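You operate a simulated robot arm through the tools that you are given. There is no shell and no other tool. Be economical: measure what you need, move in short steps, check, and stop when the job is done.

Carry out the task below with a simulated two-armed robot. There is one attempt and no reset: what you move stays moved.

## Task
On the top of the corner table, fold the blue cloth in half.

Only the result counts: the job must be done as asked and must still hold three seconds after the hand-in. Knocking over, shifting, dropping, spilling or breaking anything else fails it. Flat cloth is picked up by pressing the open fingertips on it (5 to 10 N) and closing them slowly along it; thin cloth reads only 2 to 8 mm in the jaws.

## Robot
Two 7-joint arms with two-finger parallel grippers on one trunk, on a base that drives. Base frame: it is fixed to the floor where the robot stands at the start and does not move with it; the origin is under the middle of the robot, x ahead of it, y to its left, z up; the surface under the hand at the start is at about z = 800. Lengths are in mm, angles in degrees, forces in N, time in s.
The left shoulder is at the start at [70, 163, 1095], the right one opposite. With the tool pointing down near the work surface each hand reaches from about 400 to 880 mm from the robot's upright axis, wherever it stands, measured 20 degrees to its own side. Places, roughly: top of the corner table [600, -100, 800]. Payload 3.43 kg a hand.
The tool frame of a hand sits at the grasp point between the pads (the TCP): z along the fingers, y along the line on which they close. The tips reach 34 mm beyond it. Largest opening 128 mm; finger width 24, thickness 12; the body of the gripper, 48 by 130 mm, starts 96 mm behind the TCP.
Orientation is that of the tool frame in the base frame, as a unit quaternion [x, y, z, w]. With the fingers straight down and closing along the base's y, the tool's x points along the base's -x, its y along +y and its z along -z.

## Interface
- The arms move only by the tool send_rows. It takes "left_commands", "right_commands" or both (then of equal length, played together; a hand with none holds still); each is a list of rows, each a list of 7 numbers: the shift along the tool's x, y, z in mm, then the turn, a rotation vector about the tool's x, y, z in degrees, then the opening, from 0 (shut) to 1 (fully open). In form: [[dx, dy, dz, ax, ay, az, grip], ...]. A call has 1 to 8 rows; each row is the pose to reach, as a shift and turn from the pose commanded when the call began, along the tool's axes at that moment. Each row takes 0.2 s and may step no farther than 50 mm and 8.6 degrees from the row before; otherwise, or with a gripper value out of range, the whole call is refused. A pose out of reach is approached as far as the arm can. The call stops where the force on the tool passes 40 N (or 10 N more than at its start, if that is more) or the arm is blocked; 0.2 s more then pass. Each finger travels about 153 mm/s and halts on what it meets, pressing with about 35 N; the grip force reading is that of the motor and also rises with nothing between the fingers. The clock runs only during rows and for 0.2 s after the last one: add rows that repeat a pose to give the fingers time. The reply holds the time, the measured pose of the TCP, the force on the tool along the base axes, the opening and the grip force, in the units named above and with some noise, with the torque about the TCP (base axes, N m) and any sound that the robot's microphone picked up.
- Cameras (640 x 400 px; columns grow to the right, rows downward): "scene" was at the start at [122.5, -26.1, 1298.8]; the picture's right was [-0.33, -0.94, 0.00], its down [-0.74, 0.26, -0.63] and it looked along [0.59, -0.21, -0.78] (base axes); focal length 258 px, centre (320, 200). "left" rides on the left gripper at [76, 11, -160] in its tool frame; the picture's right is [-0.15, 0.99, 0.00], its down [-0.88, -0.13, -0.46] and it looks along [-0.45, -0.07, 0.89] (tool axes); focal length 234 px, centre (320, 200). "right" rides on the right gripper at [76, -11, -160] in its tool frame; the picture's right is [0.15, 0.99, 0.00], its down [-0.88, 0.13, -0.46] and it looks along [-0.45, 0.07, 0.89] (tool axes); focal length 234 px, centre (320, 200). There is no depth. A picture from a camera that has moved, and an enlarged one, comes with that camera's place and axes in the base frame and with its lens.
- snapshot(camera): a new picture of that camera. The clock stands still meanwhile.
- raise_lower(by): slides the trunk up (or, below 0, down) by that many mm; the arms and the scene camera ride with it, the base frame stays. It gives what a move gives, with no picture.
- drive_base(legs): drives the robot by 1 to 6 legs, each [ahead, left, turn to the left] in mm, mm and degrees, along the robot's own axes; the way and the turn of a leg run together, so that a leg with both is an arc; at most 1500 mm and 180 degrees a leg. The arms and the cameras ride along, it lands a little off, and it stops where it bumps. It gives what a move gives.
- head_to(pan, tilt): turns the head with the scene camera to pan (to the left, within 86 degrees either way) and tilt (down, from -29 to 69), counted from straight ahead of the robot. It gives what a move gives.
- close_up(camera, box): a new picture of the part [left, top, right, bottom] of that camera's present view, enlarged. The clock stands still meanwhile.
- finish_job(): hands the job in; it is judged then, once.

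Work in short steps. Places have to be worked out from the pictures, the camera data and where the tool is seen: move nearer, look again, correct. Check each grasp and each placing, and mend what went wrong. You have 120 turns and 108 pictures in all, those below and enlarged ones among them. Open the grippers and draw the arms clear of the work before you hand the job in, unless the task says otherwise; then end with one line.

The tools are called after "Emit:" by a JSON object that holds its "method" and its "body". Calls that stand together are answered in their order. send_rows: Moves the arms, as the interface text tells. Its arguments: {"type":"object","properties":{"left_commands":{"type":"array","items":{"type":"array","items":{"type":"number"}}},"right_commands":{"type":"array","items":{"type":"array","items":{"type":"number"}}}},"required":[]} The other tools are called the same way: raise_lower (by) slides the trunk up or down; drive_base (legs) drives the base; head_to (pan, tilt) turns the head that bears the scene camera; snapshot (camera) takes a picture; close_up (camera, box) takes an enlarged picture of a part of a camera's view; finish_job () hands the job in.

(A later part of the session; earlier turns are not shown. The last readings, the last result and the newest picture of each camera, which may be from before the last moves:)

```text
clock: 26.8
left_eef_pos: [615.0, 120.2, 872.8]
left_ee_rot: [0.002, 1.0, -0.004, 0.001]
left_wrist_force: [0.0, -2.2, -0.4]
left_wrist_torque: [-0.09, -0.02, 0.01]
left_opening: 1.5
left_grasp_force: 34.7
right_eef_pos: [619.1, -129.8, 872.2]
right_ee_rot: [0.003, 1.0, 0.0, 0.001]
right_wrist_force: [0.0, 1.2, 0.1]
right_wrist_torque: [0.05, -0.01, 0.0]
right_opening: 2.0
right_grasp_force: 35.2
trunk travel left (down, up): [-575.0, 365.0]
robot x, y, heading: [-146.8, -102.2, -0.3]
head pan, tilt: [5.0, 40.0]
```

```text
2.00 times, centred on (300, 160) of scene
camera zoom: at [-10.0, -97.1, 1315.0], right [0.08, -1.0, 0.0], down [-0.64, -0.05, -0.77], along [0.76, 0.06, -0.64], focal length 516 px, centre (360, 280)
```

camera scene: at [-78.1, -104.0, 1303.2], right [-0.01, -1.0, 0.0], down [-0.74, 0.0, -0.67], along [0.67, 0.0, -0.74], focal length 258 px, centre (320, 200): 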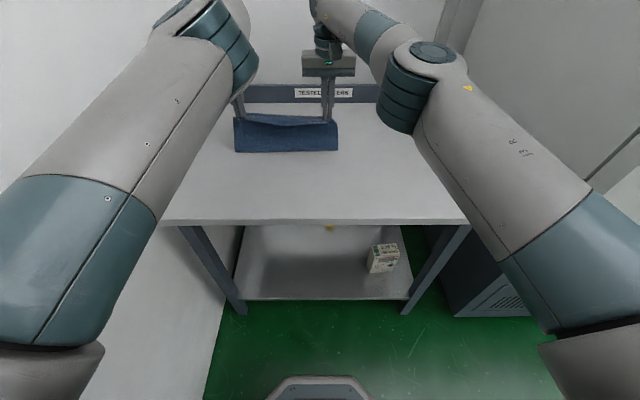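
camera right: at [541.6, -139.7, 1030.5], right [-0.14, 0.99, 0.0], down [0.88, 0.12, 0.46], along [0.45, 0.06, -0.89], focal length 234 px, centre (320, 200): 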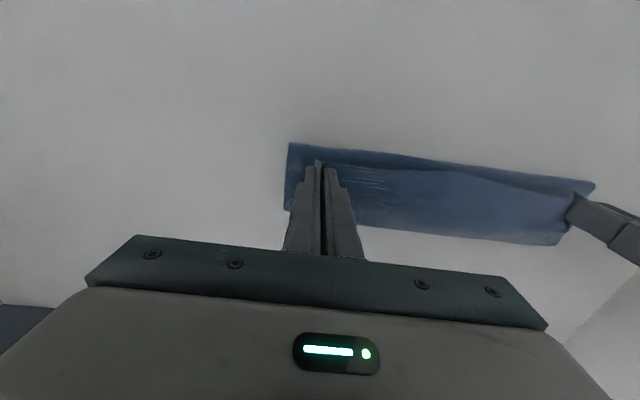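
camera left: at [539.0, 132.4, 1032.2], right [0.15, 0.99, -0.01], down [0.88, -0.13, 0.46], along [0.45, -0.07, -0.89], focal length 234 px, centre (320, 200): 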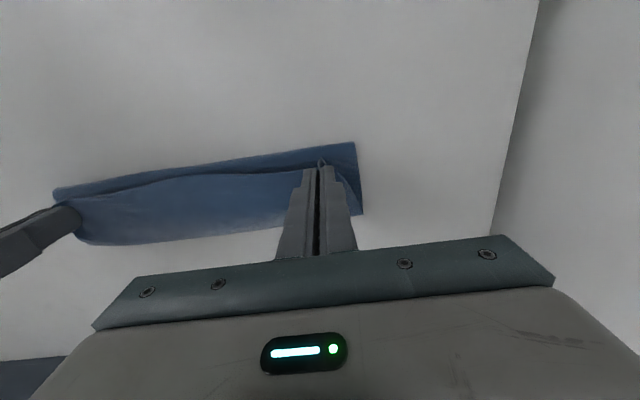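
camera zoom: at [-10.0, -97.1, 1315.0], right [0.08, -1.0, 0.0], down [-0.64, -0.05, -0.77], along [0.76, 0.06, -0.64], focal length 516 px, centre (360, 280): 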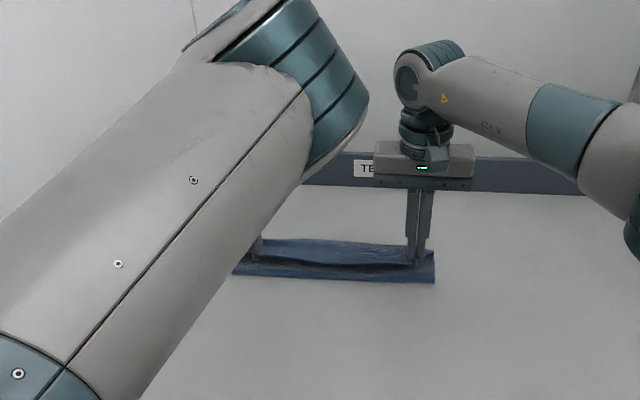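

The geometry doesn't add up yet, since 242 mm of cloth doesn't fit in what I see. I take enlarged views to distinguish the layers.

Emit:
{"method": "close_up", "body": {"camera": "right", "box": [270, 120, 620, 260]}}

Emit:
{"method": "close_up", "body": {"camera": "left", "box": [40, 120, 390, 260]}}

```text
1.83 times, centred on (445, 190) of right
camera zoom: at [541.6, -139.7, 1030.5], right [-0.14, 0.99, 0.0], down [0.88, 0.12, 0.46], along [0.45, 0.06, -0.89], focal length 428 px, centre (91, 218)
```

zoom: 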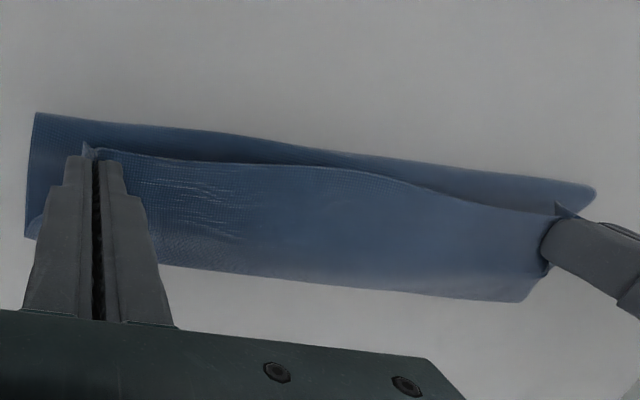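

```text
1.83 times, centred on (215, 190) of left
camera zoom: at [539.0, 132.4, 1032.2], right [0.15, 0.99, -0.01], down [0.88, -0.13, 0.46], along [0.45, -0.07, -0.89], focal length 428 px, centre (512, 218)
```

zoom: 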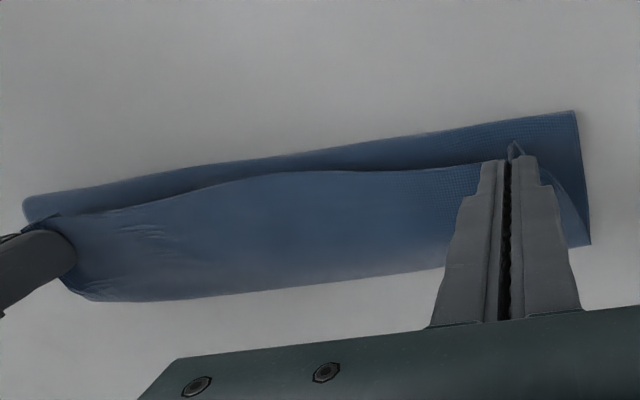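

Now it is clear: the held edge is at x≈617, with slack bulging forward to 684 in a Z-fold. The far edge has not moved (≈666), but my path was too high, so the fold line peeled to 600. I retreat to unroll it by lifting slightly and driving back 140 mm, then I'll come forward again at low height.

Emit:
{"method": "send_rows", "body": {"left_commands": [[10, 0, -20, 0, 0, 0, 0], [10, 0, -30, 0, 0, 0, 0]], "right_commands": [[10, 0, -20, 0, 0, 0, 0], [10, 0, -30, 0, 0, 0, 0]]}}

Emit:
{"method": "drive_base", "body": {"legs": [[-140, 0, 0]]}}

Emit:
{"method": "send_rows", "body": {"left_commands": [[0, 0, 20, 0, 0, 0, 0], [0, 0, 40, 0, 0, 0, 0]], "right_commands": [[0, 0, 20, 0, 0, 0, 0], [0, 0, 40, 0, 0, 0, 0]]}}

Emit:
{"method": "snapshot", "body": {"camera": "right"}}

Emit:
{"method": "snapshot", "body": {"camera": "left"}}

Emit:
{"method": "snapshot", "body": {"camera": "scene"}}

```text
clock: 27.4
left_eef_pos: [606.9, 120.0, 902.0]
left_ee_rot: [0.003, 1.0, -0.004, 0.001]
left_wrist_force: [0.2, -0.9, -0.2]
left_wrist_torque: [-0.04, 0.02, -0.01]
left_opening: 1.9
left_grasp_force: 34.6
right_eef_pos: [609.5, -126.9, 899.1]
right_ee_rot: [0.004, 1.0, -0.001, -0.001]
right_wrist_force: [0.0, 0.8, 0.0]
right_wrist_torque: [-0.02, 0.03, -0.04]
right_opening: 1.9
right_grasp_force: 35.4
trunk travel left (down, up): [-575.0, 365.0]
robot x, y, heading: [-148.1, -104.5, -0.7]
head pan, tilt: [5.0, 40.0]
```

```text
clock: 28.7
left_eef_pos: [466.8, 118.6, 902.9]
left_ee_rot: [0.004, 1.0, -0.004, 0.0]
left_wrist_force: [0.1, -0.7, -0.2]
left_wrist_torque: [0.04, 0.03, -0.02]
left_opening: 1.9
left_grasp_force: 34.5
right_eef_pos: [468.3, -128.1, 900.4]
right_ee_rot: [0.005, 1.0, 0.0, 0.0]
right_wrist_force: [-0.6, -1.0, -0.6]
right_wrist_torque: [0.02, -0.02, 0.04]
right_opening: 1.8
right_grasp_force: 35.0
trunk travel left (down, up): [-575.0, 365.0]
robot x, y, heading: [-282.4, -97.4, -0.4]
head pan, tilt: [5.0, 40.0]
```

```text
clock: 29.3
left_eef_pos: [468.1, 119.2, 861.9]
left_ee_rot: [0.004, 1.0, -0.004, 0.001]
left_wrist_force: [0.2, -1.0, -1.2]
left_wrist_torque: [0.0, -0.01, 0.02]
left_opening: 1.6
left_grasp_force: 34.9
right_eef_pos: [468.5, -127.8, 860.8]
right_ee_rot: [0.005, 1.0, 0.0, 0.0]
right_wrist_force: [-0.3, 1.3, 0.6]
right_wrist_torque: [0.02, 0.03, 0.0]
right_opening: 1.6
right_grasp_force: 35.7
trunk travel left (down, up): [-575.0, 365.0]
robot x, y, heading: [-282.1, -101.5, -0.6]
head pan, tilt: [5.0, 40.0]
```

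```text
73 pictures are left
camera right: at [391.4, -139.0, 1019.7], right [-0.14, 0.99, 0.0], down [0.88, 0.12, 0.45], along [0.45, 0.06, -0.89], focal length 234 px, centre (320, 200)
```

right: 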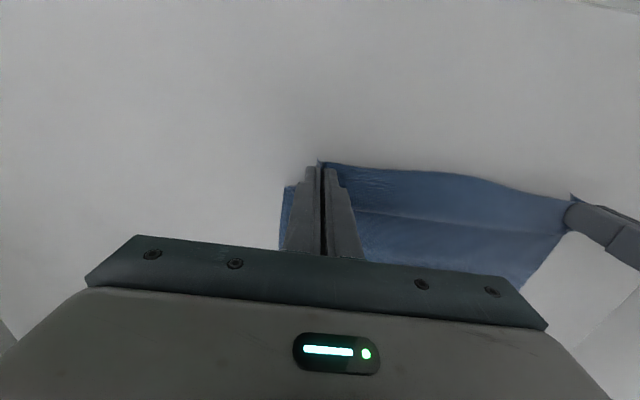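

```text
72 pictures are left
camera left: at [391.8, 132.1, 1021.4], right [0.15, 0.99, -0.01], down [0.88, -0.13, 0.46], along [0.45, -0.08, -0.89], focal length 234 px, centre (320, 200)
```

left: 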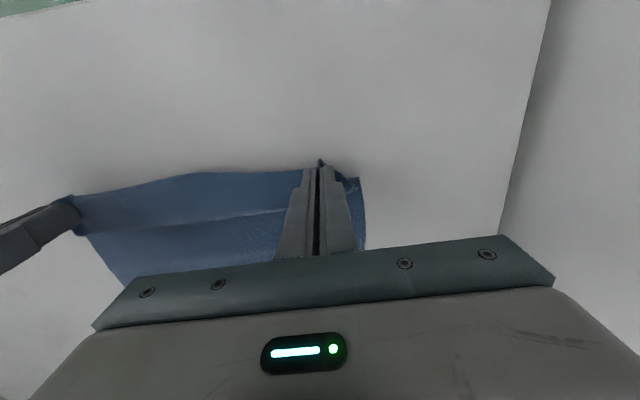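

```text
71 pictures are left
camera scene: at [-148.1, -96.2, 1314.8], right [0.08, -1.0, 0.0], down [-0.64, -0.05, -0.77], along [0.76, 0.06, -0.64], focal length 258 px, centre (320, 200)
```

scene: 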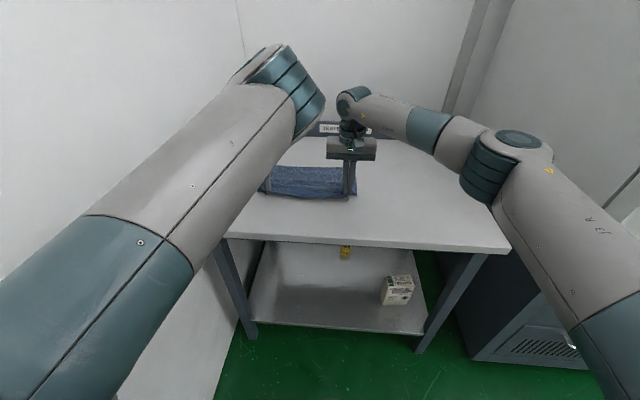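

The cloth is unrolled again, with the hands at x≈468 and tips 27 mm above the table. I now stretch the held edge slightly and carry it forward at this low height by driving 130 mm, so the flap trails taut behind the hands; then I check.

Emit:
{"method": "send_rows", "body": {"left_commands": [[0, 4, 0, 0, 0, 0, 0]], "right_commands": [[0, -4, 0, 0, 0, 0, 0]]}}

Emit:
{"method": "drive_base", "body": {"legs": [[130, 0, 0]]}}

Emit:
{"method": "snapshot", "body": {"camera": "right"}}

Emit:
{"method": "snapshot", "body": {"camera": "left"}}

```text
clock: 29.7
left_eef_pos: [468.0, 120.0, 862.0]
left_ee_rot: [0.005, 1.0, -0.004, 0.0]
left_wrist_force: [0.1, -7.0, 0.7]
left_wrist_torque: [-0.24, 0.03, -0.03]
left_opening: 1.5
left_grasp_force: 34.8
right_eef_pos: [466.9, -131.9, 861.8]
right_ee_rot: [0.003, 1.0, 0.001, 0.0]
right_wrist_force: [0.8, 6.6, 0.2]
right_wrist_torque: [0.24, 0.0, 0.04]
right_opening: 1.6
right_grasp_force: 35.7
trunk travel left (down, up): [-575.0, 365.0]
robot x, y, heading: [-282.0, -99.7, -0.4]
head pan, tilt: [5.0, 40.0]
```

```text
clock: 31.0
left_eef_pos: [593.2, 118.3, 862.9]
left_ee_rot: [0.004, 1.0, -0.004, 0.001]
left_wrist_force: [0.2, -11.2, -0.5]
left_wrist_torque: [-0.38, 0.04, -0.03]
left_opening: 1.7
left_grasp_force: 34.7
right_eef_pos: [592.7, -135.4, 862.0]
right_ee_rot: [0.004, 1.0, 0.001, 0.0]
right_wrist_force: [0.0, 11.0, -0.5]
right_wrist_torque: [0.37, -0.01, 0.05]
right_opening: 1.8
right_grasp_force: 34.5
trunk travel left (down, up): [-575.0, 365.0]
robot x, y, heading: [-157.7, -103.7, -0.3]
head pan, tilt: [5.0, 40.0]
```

```text
70 pictures are left
camera right: at [516.8, -145.3, 1020.6], right [-0.14, 0.99, 0.0], down [0.88, 0.12, 0.46], along [0.45, 0.06, -0.89], focal length 234 px, centre (320, 200)
```

right: 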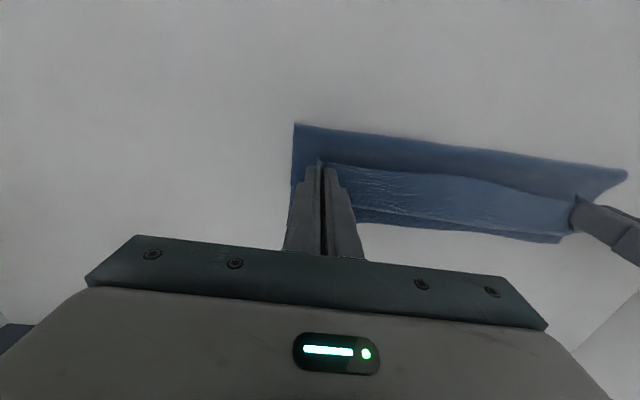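

```text
69 pictures are left
camera left: at [517.4, 132.5, 1021.6], right [0.15, 0.99, -0.01], down [0.88, -0.13, 0.46], along [0.45, -0.08, -0.89], focal length 234 px, centre (320, 200)
```

left: 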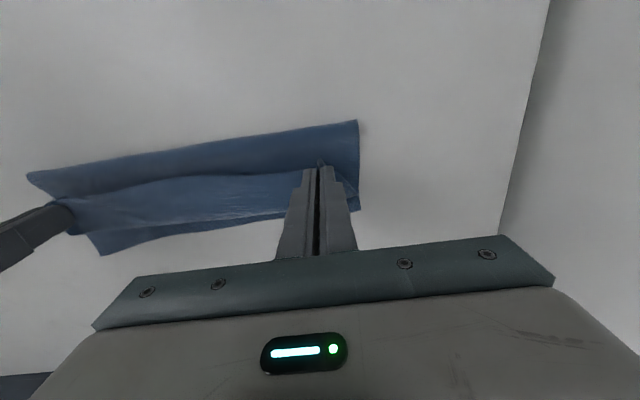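

The fold now sits at x≈554, better but still short, because slack left under the pinch at the start bulged forward. I relax the side tension, retreat to fully flat and taut (x≈430), and then start forward again with no initial slack.

Emit:
{"method": "send_rows", "body": {"left_commands": [[0, -2, -6, 0, 0, 0, 0]], "right_commands": [[0, 2, -6, 0, 0, 0, 0]]}}

Emit:
{"method": "drive_base", "body": {"legs": [[-155, 0, 0]]}}

Emit:
{"method": "send_rows", "body": {"left_commands": [[0, 0, 8, 0, 0, 0, 0], [0, 0, 16, 0, 0, 0, 0]], "right_commands": [[0, 0, 8, 0, 0, 0, 0], [0, 0, 16, 0, 0, 0, 0]]}}

Emit:
{"method": "snapshot", "body": {"camera": "right"}}

Emit:
{"method": "close_up", "body": {"camera": "scene", "box": [180, 60, 420, 260]}}

```text
clock: 31.4
left_eef_pos: [591.7, 117.5, 868.2]
left_ee_rot: [0.005, 1.0, -0.003, 0.001]
left_wrist_force: [0.5, -2.2, 0.5]
left_wrist_torque: [-0.1, -0.02, 0.0]
left_opening: 1.5
left_grasp_force: 35.6
right_eef_pos: [590.9, -132.3, 870.6]
right_ee_rot: [0.005, 1.0, 0.001, 0.001]
right_wrist_force: [0.3, 3.1, 0.4]
right_wrist_torque: [0.11, -0.04, 0.02]
right_opening: 1.6
right_grasp_force: 35.0
trunk travel left (down, up): [-575.0, 365.0]
robot x, y, heading: [-155.4, -103.7, -0.8]
head pan, tilt: [5.0, 40.0]
```

```text
clock: 32.8
left_eef_pos: [436.8, 118.6, 868.8]
left_ee_rot: [0.003, 1.0, -0.004, 0.001]
left_wrist_force: [0.3, -2.6, 0.0]
left_wrist_torque: [-0.1, 0.0, -0.03]
left_opening: 1.7
left_grasp_force: 35.3
right_eef_pos: [436.9, -129.5, 867.7]
right_ee_rot: [0.004, 1.0, -0.001, 0.0]
right_wrist_force: [0.6, 2.8, 0.0]
right_wrist_torque: [0.12, -0.03, -0.01]
right_opening: 2.0
right_grasp_force: 34.3
trunk travel left (down, up): [-575.0, 365.0]
robot x, y, heading: [-312.6, -98.8, -0.4]
head pan, tilt: [5.0, 40.0]
```

```text
clock: 33.4
left_eef_pos: [435.3, 120.0, 851.6]
left_ee_rot: [0.004, 1.0, -0.003, 0.001]
left_wrist_force: [-0.6, -2.7, 1.7]
left_wrist_torque: [-0.06, 0.02, -0.05]
left_opening: 1.7
left_grasp_force: 34.7
right_eef_pos: [436.9, -129.3, 852.0]
right_ee_rot: [0.004, 1.0, 0.001, -0.001]
right_wrist_force: [-1.0, 2.4, 0.2]
right_wrist_torque: [0.11, -0.03, 0.06]
right_opening: 2.2
right_grasp_force: 35.6
trunk travel left (down, up): [-575.0, 365.0]
robot x, y, heading: [-313.9, -103.7, -0.5]
head pan, tilt: [5.0, 40.0]
```

```text
68 pictures are left
camera right: at [359.4, -140.3, 1011.4], right [-0.14, 0.99, 0.0], down [0.88, 0.12, 0.46], along [0.45, 0.06, -0.89], focal length 234 px, centre (320, 200)
```

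right: 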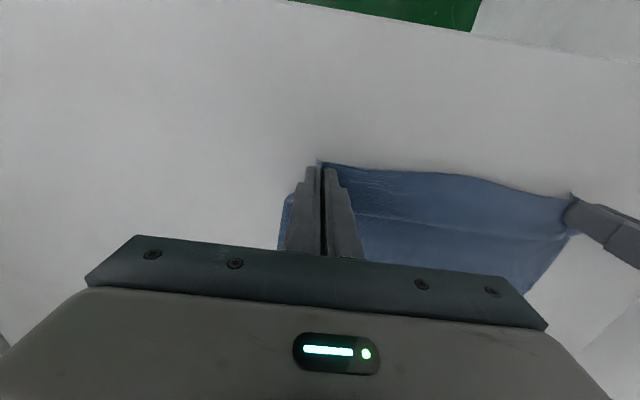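

```text
2.00 times, centred on (300, 160) of scene
camera zoom: at [-178.7, -96.1, 1314.8], right [0.08, -1.0, 0.0], down [-0.64, -0.05, -0.77], along [0.76, 0.06, -0.64], focal length 516 px, centre (360, 280)
```

zoom: 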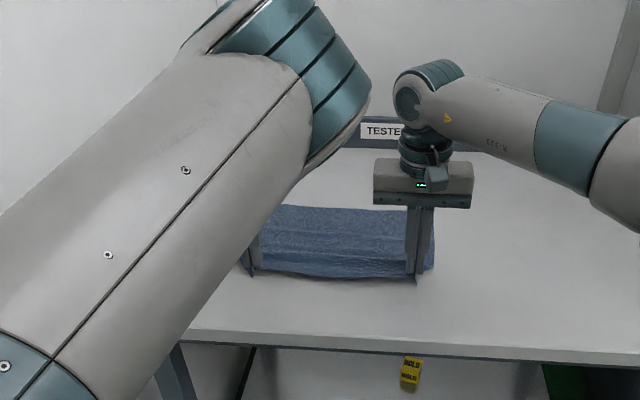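

About 20 mm of slack remains, and the far edge now sits at x≈645. I pull the hands back another 20 mm to make the cloth taut, then check the lie.

Emit:
{"method": "send_rows", "body": {"left_commands": [[10, 0, 0, 0, 0, 0, 0], [20, 0, 3, 0, 0, 0, 0], [20, 0, 3, 0, 0, 0, 0]], "right_commands": [[10, 0, 0, 0, 0, 0, 0], [20, 0, 3, 0, 0, 0, 0], [20, 0, 3, 0, 0, 0, 0]]}}

Emit:
{"method": "snapshot", "body": {"camera": "right"}}

Emit:
{"method": "snapshot", "body": {"camera": "left"}}

```text
clock: 34.2
left_eef_pos: [416.7, 119.0, 846.9]
left_ee_rot: [0.003, 1.0, -0.003, 0.001]
left_wrist_force: [0.2, -2.6, 0.4]
left_wrist_torque: [-0.1, 0.04, -0.04]
left_opening: 1.5
left_grasp_force: 34.8
right_eef_pos: [418.0, -130.0, 849.1]
right_ee_rot: [0.005, 1.0, 0.0, 0.0]
right_wrist_force: [0.1, 2.7, -0.7]
right_wrist_torque: [0.05, 0.03, -0.01]
right_opening: 1.6
right_grasp_force: 35.2
trunk travel left (down, up): [-575.0, 365.0]
robot x, y, heading: [-313.1, -100.6, -0.5]
head pan, tilt: [5.0, 40.0]
```

```text
66 pictures are left
camera right: at [341.0, -140.4, 1007.4], right [-0.14, 0.99, 0.0], down [0.88, 0.12, 0.46], along [0.45, 0.06, -0.89], focal length 234 px, centre (320, 200)
```

right: 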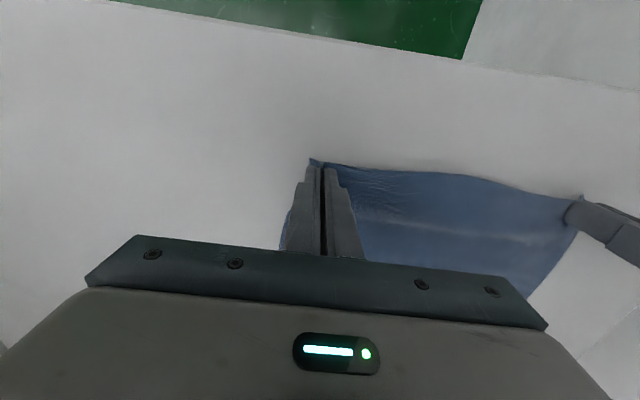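

```text
65 pictures are left
camera left: at [340.0, 132.9, 1007.1], right [0.15, 0.99, -0.01], down [0.88, -0.13, 0.46], along [0.45, -0.08, -0.89], focal length 234 px, centre (320, 200)
```

left: 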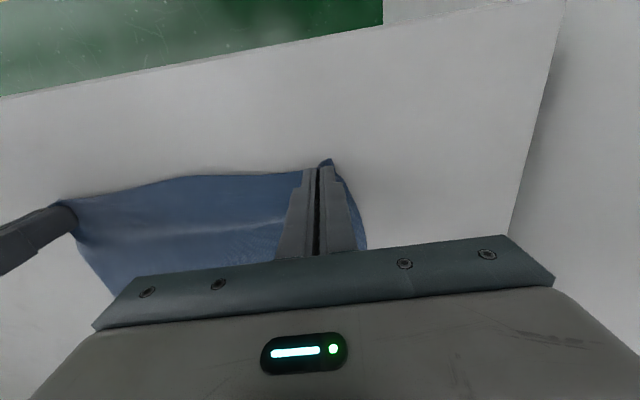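

The cloth is taut and flat. I start forward again: the arms move 40 mm ahead while rising to about 27 mm tip height, then I drive 70 mm and look.

Emit:
{"method": "send_rows", "body": {"left_commands": [[-10, 0, -5, 0, 0, 0, 0], [-25, 0, -10, 0, 0, 0, 0], [-40, 0, -14, 0, 0, 0, 0]], "right_commands": [[-10, 0, -5, 0, 0, 0, 0], [-25, 0, -10, 0, 0, 0, 0], [-40, 0, -14, 0, 0, 0, 0]]}}

Emit:
{"method": "drive_base", "body": {"legs": [[70, 0, 0]]}}

Emit:
{"method": "snapshot", "body": {"camera": "right"}}

Emit:
{"method": "snapshot", "body": {"camera": "left"}}

```text
clock: 35.0
left_eef_pos: [459.0, 121.0, 862.0]
left_ee_rot: [0.004, 1.0, -0.003, 0.001]
left_wrist_force: [-0.3, -1.5, 0.2]
left_wrist_torque: [-0.08, -0.01, -0.02]
left_opening: 2.0
left_grasp_force: 35.0
right_eef_pos: [456.7, -128.2, 863.6]
right_ee_rot: [0.004, 1.0, 0.0, 0.0]
right_wrist_force: [-1.0, 1.2, -0.5]
right_wrist_torque: [0.06, 0.01, 0.08]
right_opening: 1.9
right_grasp_force: 35.2
trunk travel left (down, up): [-575.0, 365.0]
robot x, y, heading: [-313.6, -100.3, -0.6]
head pan, tilt: [5.0, 40.0]
```

```text
clock: 36.0
left_eef_pos: [526.0, 120.3, 862.2]
left_ee_rot: [0.004, 1.0, -0.004, 0.0]
left_wrist_force: [1.1, -2.7, -0.4]
left_wrist_torque: [-0.07, 0.06, -0.03]
left_opening: 1.9
left_grasp_force: 35.4
right_eef_pos: [524.8, -130.4, 863.0]
right_ee_rot: [0.004, 1.0, -0.001, -0.001]
right_wrist_force: [0.8, 1.5, 0.1]
right_wrist_torque: [0.05, -0.04, -0.01]
right_opening: 2.0
right_grasp_force: 34.6
trunk travel left (down, up): [-575.0, 365.0]
robot x, y, heading: [-245.9, -100.3, -0.4]
head pan, tilt: [5.0, 40.0]
```

```text
64 pictures are left
camera right: at [448.3, -139.8, 1021.0], right [-0.14, 0.99, 0.0], down [0.88, 0.12, 0.45], along [0.45, 0.06, -0.89], focal length 234 px, centre (320, 200)
```

right: 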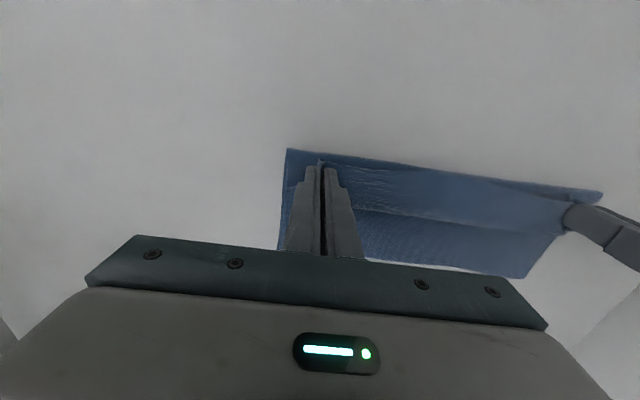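

```text
63 pictures are left
camera left: at [450.1, 132.7, 1021.7], right [0.15, 0.99, -0.01], down [0.88, -0.13, 0.46], along [0.45, -0.08, -0.89], focal length 234 px, centre (320, 200)
```

left: 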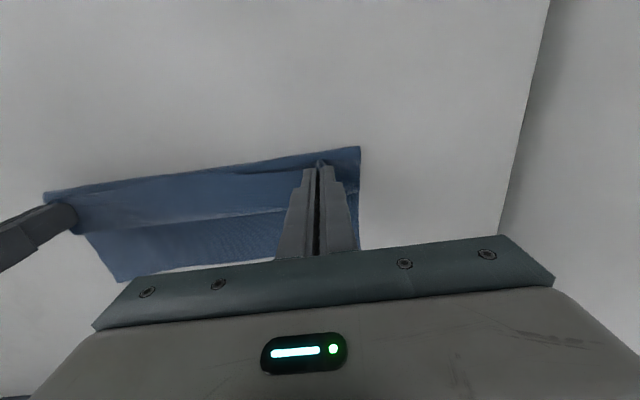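

The diagnosis is clear: hanging cloth lays itself directly below the hand, so the second half must follow a diagonal, dropping 1 mm for each mm forward. I reposition so the arms can do that stroke: arms back 60 mm at low height, base forward 60 mm, then lift straight up to 105 mm tip height at x≈517 to remove the slack.

Emit:
{"method": "send_rows", "body": {"left_commands": [[30, 0, 0, 0, 0, 0, 0], [60, 0, 0, 0, 0, 0, 0]], "right_commands": [[30, 0, 0, 0, 0, 0, 0], [60, 0, 0, 0, 0, 0, 0]]}}

Emit:
{"method": "drive_base", "body": {"legs": [[52, 0, 0]]}}

Emit:
{"method": "send_rows", "body": {"left_commands": [[0, 0, -20, 0, 0, 0, 0], [0, 0, -40, 0, 0, 0, 0], [0, 0, -60, 0, 0, 0, 0], [0, 0, -76, 0, 0, 0, 0], [0, 0, -76, 0, 0, 0, 0]], "right_commands": [[0, 0, -20, 0, 0, 0, 0], [0, 0, -40, 0, 0, 0, 0], [0, 0, -60, 0, 0, 0, 0], [0, 0, -76, 0, 0, 0, 0], [0, 0, -76, 0, 0, 0, 0]]}}

Emit:
{"method": "snapshot", "body": {"camera": "right"}}

Emit:
{"method": "close_up", "body": {"camera": "scene", "box": [180, 60, 420, 260]}}

```text
clock: 36.6
left_eef_pos: [463.4, 119.9, 866.2]
left_ee_rot: [0.005, 1.0, -0.004, 0.0]
left_wrist_force: [0.5, -2.1, 0.2]
left_wrist_torque: [-0.09, -0.01, -0.04]
left_opening: 1.6
left_grasp_force: 34.9
right_eef_pos: [462.0, -129.2, 861.0]
right_ee_rot: [0.004, 1.0, 0.001, 0.0]
right_wrist_force: [-0.2, 2.9, -0.2]
right_wrist_torque: [0.11, 0.03, 0.04]
right_opening: 1.9
right_grasp_force: 34.9
trunk travel left (down, up): [-575.0, 365.0]
robot x, y, heading: [-246.3, -98.7, -0.5]
head pan, tilt: [5.0, 40.0]
```

```text
clock: 37.5
left_eef_pos: [515.7, 119.7, 863.8]
left_ee_rot: [0.004, 1.0, -0.004, 0.0]
left_wrist_force: [-1.1, -3.2, -0.4]
left_wrist_torque: [-0.11, 0.01, -0.02]
left_opening: 1.6
left_grasp_force: 35.0
right_eef_pos: [514.8, -130.5, 862.1]
right_ee_rot: [0.004, 1.0, 0.0, -0.001]
right_wrist_force: [0.5, 1.9, -0.2]
right_wrist_torque: [0.13, 0.03, 0.03]
right_opening: 1.7
right_grasp_force: 34.7
trunk travel left (down, up): [-575.0, 365.0]
robot x, y, heading: [-189.9, -103.0, -0.7]
head pan, tilt: [5.0, 40.0]
```

```text
clock: 38.7
left_eef_pos: [514.0, 123.2, 936.4]
left_ee_rot: [0.003, 1.0, -0.004, -0.001]
left_wrist_force: [-0.9, -7.8, -0.3]
left_wrist_torque: [-0.27, -0.02, -0.02]
left_opening: 1.9
left_grasp_force: 35.0
right_eef_pos: [514.3, -129.6, 938.8]
right_ee_rot: [0.004, 1.0, 0.001, 0.0]
right_wrist_force: [-0.1, 6.6, -0.8]
right_wrist_torque: [0.24, 0.03, -0.01]
right_opening: 1.6
right_grasp_force: 34.7
trunk travel left (down, up): [-575.0, 365.0]
robot x, y, heading: [-197.2, -106.6, -0.5]
head pan, tilt: [5.0, 40.0]
```

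```text
62 pictures are left
camera right: at [438.3, -139.4, 1098.1], right [-0.14, 0.99, 0.0], down [0.88, 0.12, 0.45], along [0.45, 0.06, -0.89], focal length 234 px, centre (320, 200)
```

right: 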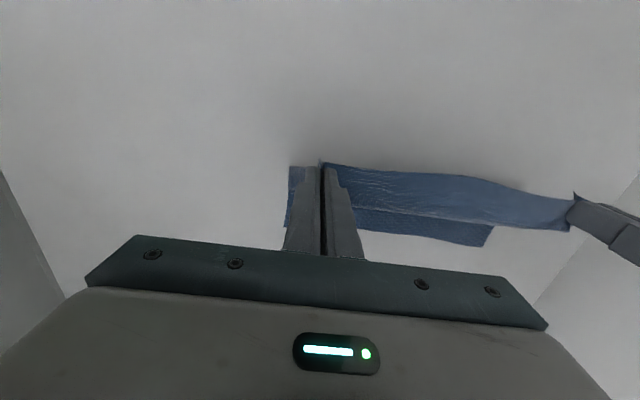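

```text
2.00 times, centred on (300, 160) of scene
camera zoom: at [-58.8, -97.7, 1314.6], right [0.08, -1.0, 0.0], down [-0.64, -0.05, -0.77], along [0.76, 0.06, -0.64], focal length 516 px, centre (360, 280)
```

zoom: 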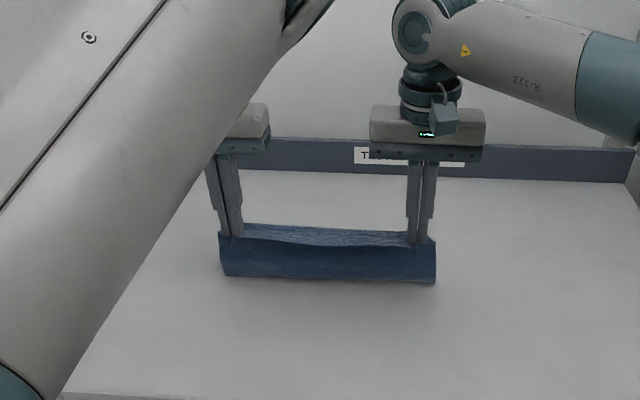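

There is still a hidden S-fold of slack. I lower, drive back, and pull the cloth taut and flat again; then I will follow the zero-tension diagonals exactly (up 1:1, then down 1:1).

Emit:
{"method": "send_rows", "body": {"left_commands": [[0, -1, 25, 0, 0, 0, 0], [0, -2, 50, 0, 0, 0, 0], [0, -2, 70, 0, 0, 0, 0]], "right_commands": [[0, 1, 25, 0, 0, 0, 0], [0, 2, 50, 0, 0, 0, 0], [0, 2, 70, 0, 0, 0, 0]]}}

Emit:
{"method": "drive_base", "body": {"legs": [[-85, 0, 0]]}}

Emit:
{"method": "send_rows", "body": {"left_commands": [[5, 0, 10, 0, 0, 0, 0], [13, 0, 18, 0, 0, 0, 0], [13, 0, 18, 0, 0, 0, 0]], "right_commands": [[5, 0, 10, 0, 0, 0, 0], [13, 0, 20, 0, 0, 0, 0], [13, 0, 20, 0, 0, 0, 0]]}}

Emit:
{"method": "snapshot", "body": {"camera": "right"}}

Emit:
{"method": "close_up", "body": {"camera": "scene", "box": [180, 60, 420, 260]}}

```text
clock: 39.5
left_eef_pos: [515.5, 119.1, 869.0]
left_ee_rot: [0.004, 1.0, -0.004, 0.001]
left_wrist_force: [0.2, -1.1, 0.3]
left_wrist_torque: [-0.04, 0.01, -0.01]
left_opening: 1.4
left_grasp_force: 35.0
right_eef_pos: [514.2, -128.9, 868.3]
right_ee_rot: [0.005, 1.0, 0.001, -0.001]
right_wrist_force: [1.3, 1.0, -0.3]
right_wrist_torque: [0.0, 0.01, 0.0]
right_opening: 1.7
right_grasp_force: 34.8
trunk travel left (down, up): [-575.0, 365.0]
robot x, y, heading: [-194.3, -104.3, -0.5]
head pan, tilt: [5.0, 40.0]
```

```text
clock: 40.6
left_eef_pos: [429.6, 121.8, 869.6]
left_ee_rot: [0.003, 1.0, -0.003, 0.001]
left_wrist_force: [-0.6, -0.7, 0.1]
left_wrist_torque: [-0.04, -0.05, -0.03]
left_opening: 1.7
left_grasp_force: 34.7
right_eef_pos: [428.6, -125.6, 870.2]
right_ee_rot: [0.004, 1.0, 0.0, 0.0]
right_wrist_force: [0.8, 1.9, 0.1]
right_wrist_torque: [0.06, 0.0, 0.03]
right_opening: 1.8
right_grasp_force: 35.4
trunk travel left (down, up): [-575.0, 365.0]
robot x, y, heading: [-283.9, -104.5, -0.4]
head pan, tilt: [5.0, 40.0]
```

```text
clock: 41.4
left_eef_pos: [417.7, 122.7, 852.0]
left_ee_rot: [0.003, 1.0, -0.004, 0.0]
left_wrist_force: [0.3, -2.2, 0.3]
left_wrist_torque: [-0.1, 0.03, -0.02]
left_opening: 2.1
left_grasp_force: 34.9
right_eef_pos: [416.8, -126.8, 849.8]
right_ee_rot: [0.003, 1.0, 0.0, 0.0]
right_wrist_force: [1.4, 2.4, -0.6]
right_wrist_torque: [0.09, 0.0, 0.02]
right_opening: 1.6
right_grasp_force: 35.3
trunk travel left (down, up): [-575.0, 365.0]
robot x, y, heading: [-282.6, -104.6, -0.3]
head pan, tilt: [5.0, 40.0]
```

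```text
60 pictures are left
camera right: at [339.8, -136.9, 1009.1], right [-0.14, 0.99, 0.0], down [0.88, 0.12, 0.46], along [0.45, 0.06, -0.89], focal length 234 px, centre (320, 200)
```

right: 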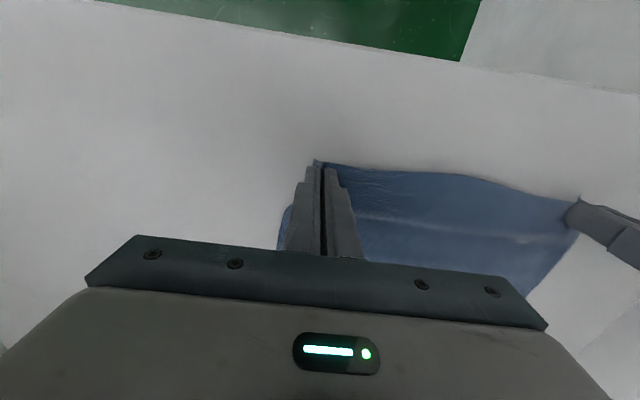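

```text
2.00 times, centred on (300, 160) of scene
camera zoom: at [-143.7, -96.4, 1314.6], right [0.08, -1.0, 0.0], down [-0.64, -0.05, -0.77], along [0.76, 0.06, -0.64], focal length 516 px, centre (360, 280)
```

zoom: 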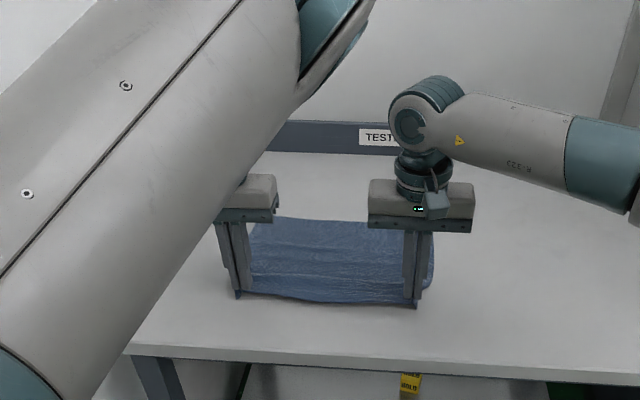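

Some 15 mm of slack remains (far edge ≈ 626). I drive back another 16 mm to take it out, then make the upward diagonal with the arms: 1 mm up per mm forward to x≈505, h≈107.

Emit:
{"method": "drive_base", "body": {"legs": [[-16, 0, 0]]}}

Emit:
{"method": "send_rows", "body": {"left_commands": [[-15, 0, -4, 0, 0, 0, 0], [-32, 0, -21, 0, 0, 0, 0], [-49, 0, -38, 0, 0, 0, 0], [-66, 0, -55, 0, 0, 0, 0], [-83, 0, -72, 0, 0, 0, 0], [-100, 0, -88, 0, 0, 0, 0], [-100, 0, -88, 0, 0, 0, 0]], "right_commands": [[-15, 0, -4, 0, 0, 0, 0], [-32, 0, -21, 0, 0, 0, 0], [-49, 0, -38, 0, 0, 0, 0], [-66, 0, -55, 0, 0, 0, 0], [-83, 0, -72, 0, 0, 0, 0], [-100, 0, -88, 0, 0, 0, 0], [-100, 0, -88, 0, 0, 0, 0]]}}

Emit:
{"method": "snapshot", "body": {"camera": "right"}}

Emit:
{"method": "close_up", "body": {"camera": "scene", "box": [180, 60, 420, 260]}}

```text
clock: 42.2
left_eef_pos: [401.4, 123.0, 850.1]
left_ee_rot: [0.004, 1.0, -0.004, 0.001]
left_wrist_force: [-1.1, -3.0, 0.1]
left_wrist_torque: [-0.1, 0.03, 0.02]
left_opening: 1.8
left_grasp_force: 35.5
right_eef_pos: [401.0, -126.6, 849.7]
right_ee_rot: [0.004, 1.0, 0.0, 0.0]
right_wrist_force: [0.1, 2.2, -1.3]
right_wrist_torque: [0.11, 0.01, 0.02]
right_opening: 1.7
right_grasp_force: 35.3
trunk travel left (down, up): [-575.0, 365.0]
robot x, y, heading: [-294.6, -101.3, -0.8]
head pan, tilt: [5.0, 40.0]
```

```text
clock: 43.8
left_eef_pos: [499.3, 121.6, 939.6]
left_ee_rot: [0.003, 1.0, -0.004, 0.001]
left_wrist_force: [-0.8, -6.1, 0.1]
left_wrist_torque: [-0.15, 0.0, -0.02]
left_opening: 1.7
left_grasp_force: 34.8
right_eef_pos: [498.9, -128.9, 939.4]
right_ee_rot: [0.003, 1.0, 0.001, 0.0]
right_wrist_force: [-0.1, 5.5, -0.1]
right_wrist_torque: [0.24, -0.02, 0.01]
right_opening: 1.8
right_grasp_force: 35.3
trunk travel left (down, up): [-575.0, 365.0]
robot x, y, heading: [-299.0, -100.8, -0.4]
head pan, tilt: [5.0, 40.0]
```

```text
58 pictures are left
camera right: at [422.9, -140.0, 1097.7], right [-0.14, 0.99, 0.0], down [0.88, 0.12, 0.46], along [0.45, 0.07, -0.89], focal length 234 px, centre (320, 200)
```

right: 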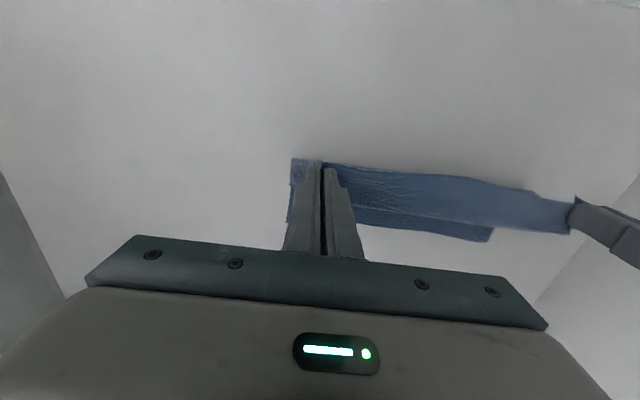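

```text
2.00 times, centred on (300, 160) of scene
camera zoom: at [-160.3, -97.7, 1314.8], right [0.08, -1.0, 0.0], down [-0.64, -0.05, -0.77], along [0.76, 0.06, -0.64], focal length 516 px, centre (360, 280)
```

zoom: 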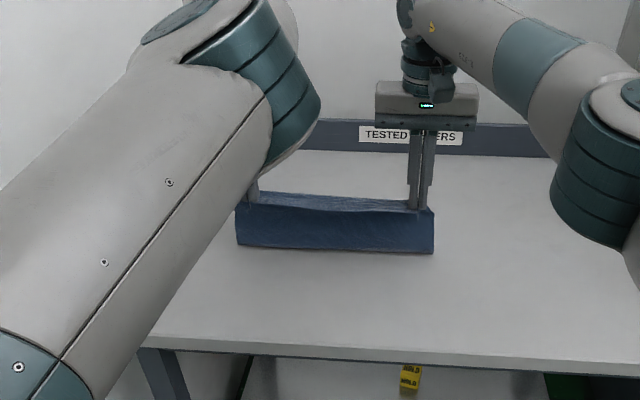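

With the bottom curve allowed for, things fit: touch-down is at about x≈503, far edge ≈ 607, and the effective length from pinch to far edge ≈ 207. Now I take the downward diagonal in a staircase of 16 mm lowers and 16 mm drives, then check.

Emit:
{"method": "send_rows", "body": {"left_commands": [[0, -1, 8, 0, 0, 0, 0], [0, -2, 16, 0, 0, 0, 0]], "right_commands": [[0, 1, 8, 0, 0, 0, 0], [0, 2, 16, 0, 0, 0, 0]]}}

Emit:
{"method": "drive_base", "body": {"legs": [[16, 0, 0]]}}

Emit:
{"method": "send_rows", "body": {"left_commands": [[0, 0, 8, 0, 0, 0, 0], [0, 0, 16, 0, 0, 0, 0]], "right_commands": [[0, 0, 8, 0, 0, 0, 0], [0, 0, 16, 0, 0, 0, 0]]}}

Emit:
{"method": "drive_base", "body": {"legs": [[16, 0, 0]]}}

Emit:
{"method": "send_rows", "body": {"left_commands": [[0, 0, 8, 0, 0, 0, 0], [0, 0, 16, 0, 0, 0, 0]], "right_commands": [[0, 0, 8, 0, 0, 0, 0], [0, 0, 16, 0, 0, 0, 0]]}}

Emit:
{"method": "drive_base", "body": {"legs": [[16, 0, 0]]}}

Emit:
{"method": "snapshot", "body": {"camera": "right"}}

Emit:
{"method": "close_up", "body": {"camera": "scene", "box": [180, 60, 420, 260]}}

```text
clock: 44.4
left_eef_pos: [499.2, 120.3, 921.8]
left_ee_rot: [0.003, 1.0, -0.004, 0.0]
left_wrist_force: [0.4, -0.5, -0.4]
left_wrist_torque: [-0.01, -0.02, 0.0]
left_opening: 1.7
left_grasp_force: 34.4
right_eef_pos: [500.5, -126.1, 921.7]
right_ee_rot: [0.005, 1.0, -0.001, 0.0]
right_wrist_force: [0.2, 1.0, -1.3]
right_wrist_torque: [0.04, -0.01, 0.01]
right_opening: 1.9
right_grasp_force: 34.6
trunk travel left (down, up): [-575.0, 365.0]
robot x, y, heading: [-296.3, -100.1, -0.6]
head pan, tilt: [5.0, 40.0]
```

```text
clock: 45.1
left_eef_pos: [514.1, 122.1, 925.1]
left_ee_rot: [0.003, 1.0, -0.003, 0.002]
left_wrist_force: [0.3, -0.3, -0.4]
left_wrist_torque: [-0.02, 0.01, -0.03]
left_opening: 1.8
left_grasp_force: 34.8
right_eef_pos: [514.4, -125.5, 924.2]
right_ee_rot: [0.003, 1.0, 0.001, 0.001]
right_wrist_force: [0.0, 0.8, 0.1]
right_wrist_torque: [-0.01, -0.02, -0.03]
right_opening: 1.7
right_grasp_force: 35.0
trunk travel left (down, up): [-575.0, 365.0]
robot x, y, heading: [-281.6, -101.9, -0.2]
head pan, tilt: [5.0, 40.0]
```

```text
clock: 45.8
left_eef_pos: [515.3, 120.2, 907.1]
left_ee_rot: [0.003, 1.0, -0.004, 0.0]
left_wrist_force: [0.1, -0.2, 0.3]
left_wrist_torque: [-0.02, 0.03, 0.04]
left_opening: 1.8
left_grasp_force: 34.6
right_eef_pos: [517.0, -126.1, 907.1]
right_ee_rot: [0.005, 1.0, 0.001, -0.001]
right_wrist_force: [0.9, -0.5, 0.5]
right_wrist_torque: [-0.03, -0.04, 0.0]
right_opening: 1.8
right_grasp_force: 34.6
trunk travel left (down, up): [-575.0, 365.0]
robot x, y, heading: [-278.4, -105.0, -0.6]
head pan, tilt: [5.0, 40.0]
```

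```text
clock: 46.5
left_eef_pos: [529.7, 119.6, 909.4]
left_ee_rot: [0.003, 1.0, -0.004, 0.001]
left_wrist_force: [0.1, 0.1, -0.5]
left_wrist_torque: [-0.03, -0.02, 0.03]
left_opening: 1.8
left_grasp_force: 34.9
right_eef_pos: [530.5, -125.6, 908.8]
right_ee_rot: [0.004, 1.0, 0.0, 0.0]
right_wrist_force: [-0.4, -0.3, 0.9]
right_wrist_torque: [-0.01, -0.01, -0.04]
right_opening: 1.8
right_grasp_force: 34.7
trunk travel left (down, up): [-575.0, 365.0]
robot x, y, heading: [-264.4, -103.2, -0.9]
head pan, tilt: [5.0, 40.0]
```

```text
clock: 47.1
left_eef_pos: [531.4, 120.9, 891.2]
left_ee_rot: [0.004, 1.0, -0.003, 0.001]
left_wrist_force: [0.1, -0.8, -0.9]
left_wrist_torque: [-0.01, -0.01, -0.04]
left_opening: 1.7
left_grasp_force: 35.3
right_eef_pos: [533.2, -125.0, 890.2]
right_ee_rot: [0.004, 1.0, 0.0, 0.0]
right_wrist_force: [-0.4, 0.6, -0.3]
right_wrist_torque: [0.03, 0.0, 0.01]
right_opening: 1.5
right_grasp_force: 35.1
trunk travel left (down, up): [-575.0, 365.0]
robot x, y, heading: [-263.0, -105.1, -0.2]
head pan, tilt: [5.0, 40.0]
```

```text
clock: 47.9
left_eef_pos: [545.4, 120.4, 892.9]
left_ee_rot: [0.004, 1.0, -0.004, 0.001]
left_wrist_force: [-0.6, -1.0, -0.6]
left_wrist_torque: [0.0, -0.01, -0.03]
left_opening: 1.9
left_grasp_force: 35.5
right_eef_pos: [547.5, -125.7, 892.9]
right_ee_rot: [0.003, 1.0, 0.001, 0.001]
right_wrist_force: [-0.2, 1.0, 0.3]
right_wrist_torque: [0.0, 0.0, 0.02]
right_opening: 1.9
right_grasp_force: 35.0
trunk travel left (down, up): [-575.0, 365.0]
robot x, y, heading: [-248.1, -101.8, -0.3]
head pan, tilt: [5.0, 40.0]
```

```text
56 pictures are left
camera right: at [470.1, -136.9, 1051.1], right [-0.14, 0.99, 0.0], down [0.88, 0.12, 0.46], along [0.45, 0.06, -0.89], focal length 234 px, centre (320, 200)
```

right: 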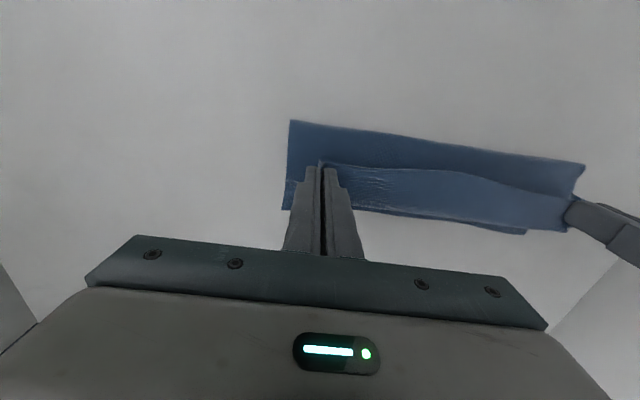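

```text
2.00 times, centred on (300, 160) of scene
camera zoom: at [-114.9, -96.9, 1315.1], right [0.08, -1.0, 0.0], down [-0.64, -0.05, -0.77], along [0.76, 0.06, -0.64], focal length 516 px, centre (360, 280)
```

zoom: 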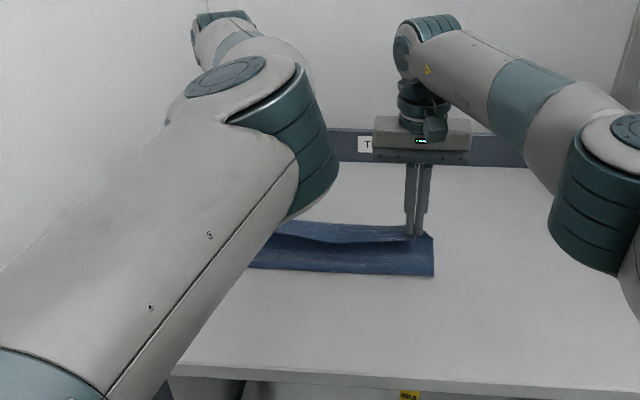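

This is working: the fold stays at x≈510 with the far edge at ≈607. I continue the same staircase to bring the held edge over the far edge.

Emit:
{"method": "send_rows", "body": {"left_commands": [[0, 0, 9, 0, 0, 0, 0], [0, 0, 18, 0, 0, 0, 0]], "right_commands": [[0, 0, 9, 0, 0, 0, 0], [0, 0, 18, 0, 0, 0, 0]]}}

Emit:
{"method": "drive_base", "body": {"legs": [[17, 0, 0]]}}

Emit:
{"method": "send_rows", "body": {"left_commands": [[0, 0, 8, 0, 0, 0, 0], [0, 0, 16, 0, 0, 0, 0]], "right_commands": [[0, 0, 8, 0, 0, 0, 0], [0, 0, 16, 0, 0, 0, 0]]}}

Emit:
{"method": "drive_base", "body": {"legs": [[17, 0, 0]]}}

Emit:
{"method": "snapshot", "body": {"camera": "right"}}

Emit:
{"method": "snapshot", "body": {"camera": "left"}}

```text
clock: 48.5
left_eef_pos: [545.6, 119.2, 873.7]
left_ee_rot: [0.003, 1.0, -0.004, 0.001]
left_wrist_force: [-0.1, -0.4, -0.2]
left_wrist_torque: [-0.02, 0.02, -0.01]
left_opening: 1.7
left_grasp_force: 35.4
right_eef_pos: [549.8, -124.1, 873.0]
right_ee_rot: [0.005, 1.0, 0.0, 0.0]
right_wrist_force: [-0.1, -0.1, 0.3]
right_wrist_torque: [0.01, -0.02, 0.0]
right_opening: 2.0
right_grasp_force: 35.0
trunk travel left (down, up): [-575.0, 365.0]
robot x, y, heading: [-247.1, -103.2, -0.3]
head pan, tilt: [5.0, 40.0]
```

```text
clock: 49.3
left_eef_pos: [561.3, 120.6, 876.3]
left_ee_rot: [0.003, 1.0, -0.003, 0.002]
left_wrist_force: [-0.2, -1.3, 0.4]
left_wrist_torque: [0.0, -0.05, 0.01]
left_opening: 1.8
left_grasp_force: 34.6
right_eef_pos: [564.5, -124.2, 875.0]
right_ee_rot: [0.003, 1.0, 0.0, 0.001]
right_wrist_force: [-0.5, -0.3, 0.2]
right_wrist_torque: [0.0, -0.01, 0.03]
right_opening: 1.6
right_grasp_force: 34.5
trunk travel left (down, up): [-575.0, 365.0]
robot x, y, heading: [-233.4, -102.0, -0.3]
head pan, tilt: [5.0, 40.0]
```

```text
clock: 49.9
left_eef_pos: [562.2, 120.9, 857.4]
left_ee_rot: [0.003, 1.0, -0.004, 0.001]
left_wrist_force: [-0.5, 0.3, 0.1]
left_wrist_torque: [-0.01, -0.01, -0.02]
left_opening: 1.6
left_grasp_force: 34.6
right_eef_pos: [567.3, -124.2, 856.3]
right_ee_rot: [0.004, 1.0, 0.001, 0.0]
right_wrist_force: [0.0, 0.6, 0.5]
right_wrist_torque: [-0.01, 0.0, -0.02]
right_opening: 1.7
right_grasp_force: 35.1
trunk travel left (down, up): [-575.0, 365.0]
robot x, y, heading: [-231.6, -98.9, -0.3]
head pan, tilt: [5.0, 40.0]
```

```text
clock: 50.6
left_eef_pos: [578.7, 119.9, 859.4]
left_ee_rot: [0.002, 1.0, -0.004, 0.001]
left_wrist_force: [0.2, 0.3, 0.6]
left_wrist_torque: [0.0, -0.01, 0.01]
left_opening: 1.6
left_grasp_force: 34.9
right_eef_pos: [580.6, -125.5, 859.4]
right_ee_rot: [0.003, 1.0, 0.001, 0.0]
right_wrist_force: [-0.8, 0.9, -0.3]
right_wrist_torque: [0.02, -0.03, 0.02]
right_opening: 1.8
right_grasp_force: 34.9
trunk travel left (down, up): [-575.0, 365.0]
robot x, y, heading: [-217.4, -101.0, -0.6]
head pan, tilt: [5.0, 40.0]
```

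```text
54 pictures are left
camera right: at [504.9, -135.5, 1017.4], right [-0.14, 0.99, 0.0], down [0.88, 0.12, 0.46], along [0.45, 0.06, -0.89], focal length 234 px, centre (320, 200)
```

right: 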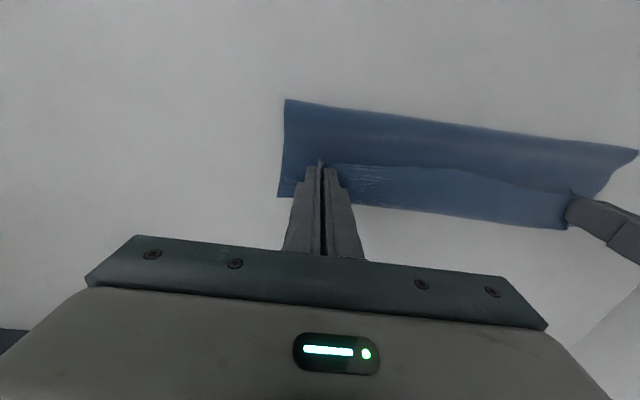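

```text
53 pictures are left
camera left: at [500.5, 134.0, 1019.3], right [0.15, 0.99, -0.01], down [0.88, -0.13, 0.46], along [0.45, -0.08, -0.89], focal length 234 px, centre (320, 200)
```

left: 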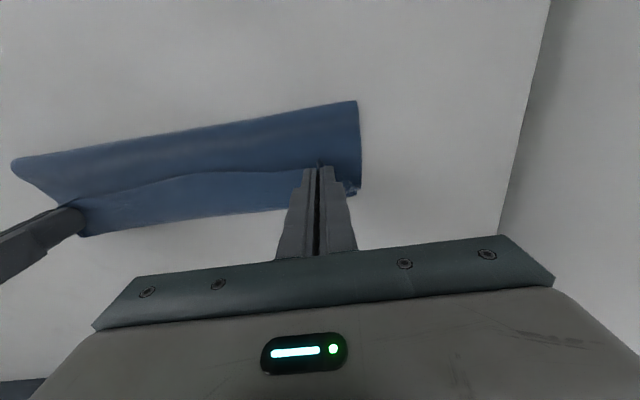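

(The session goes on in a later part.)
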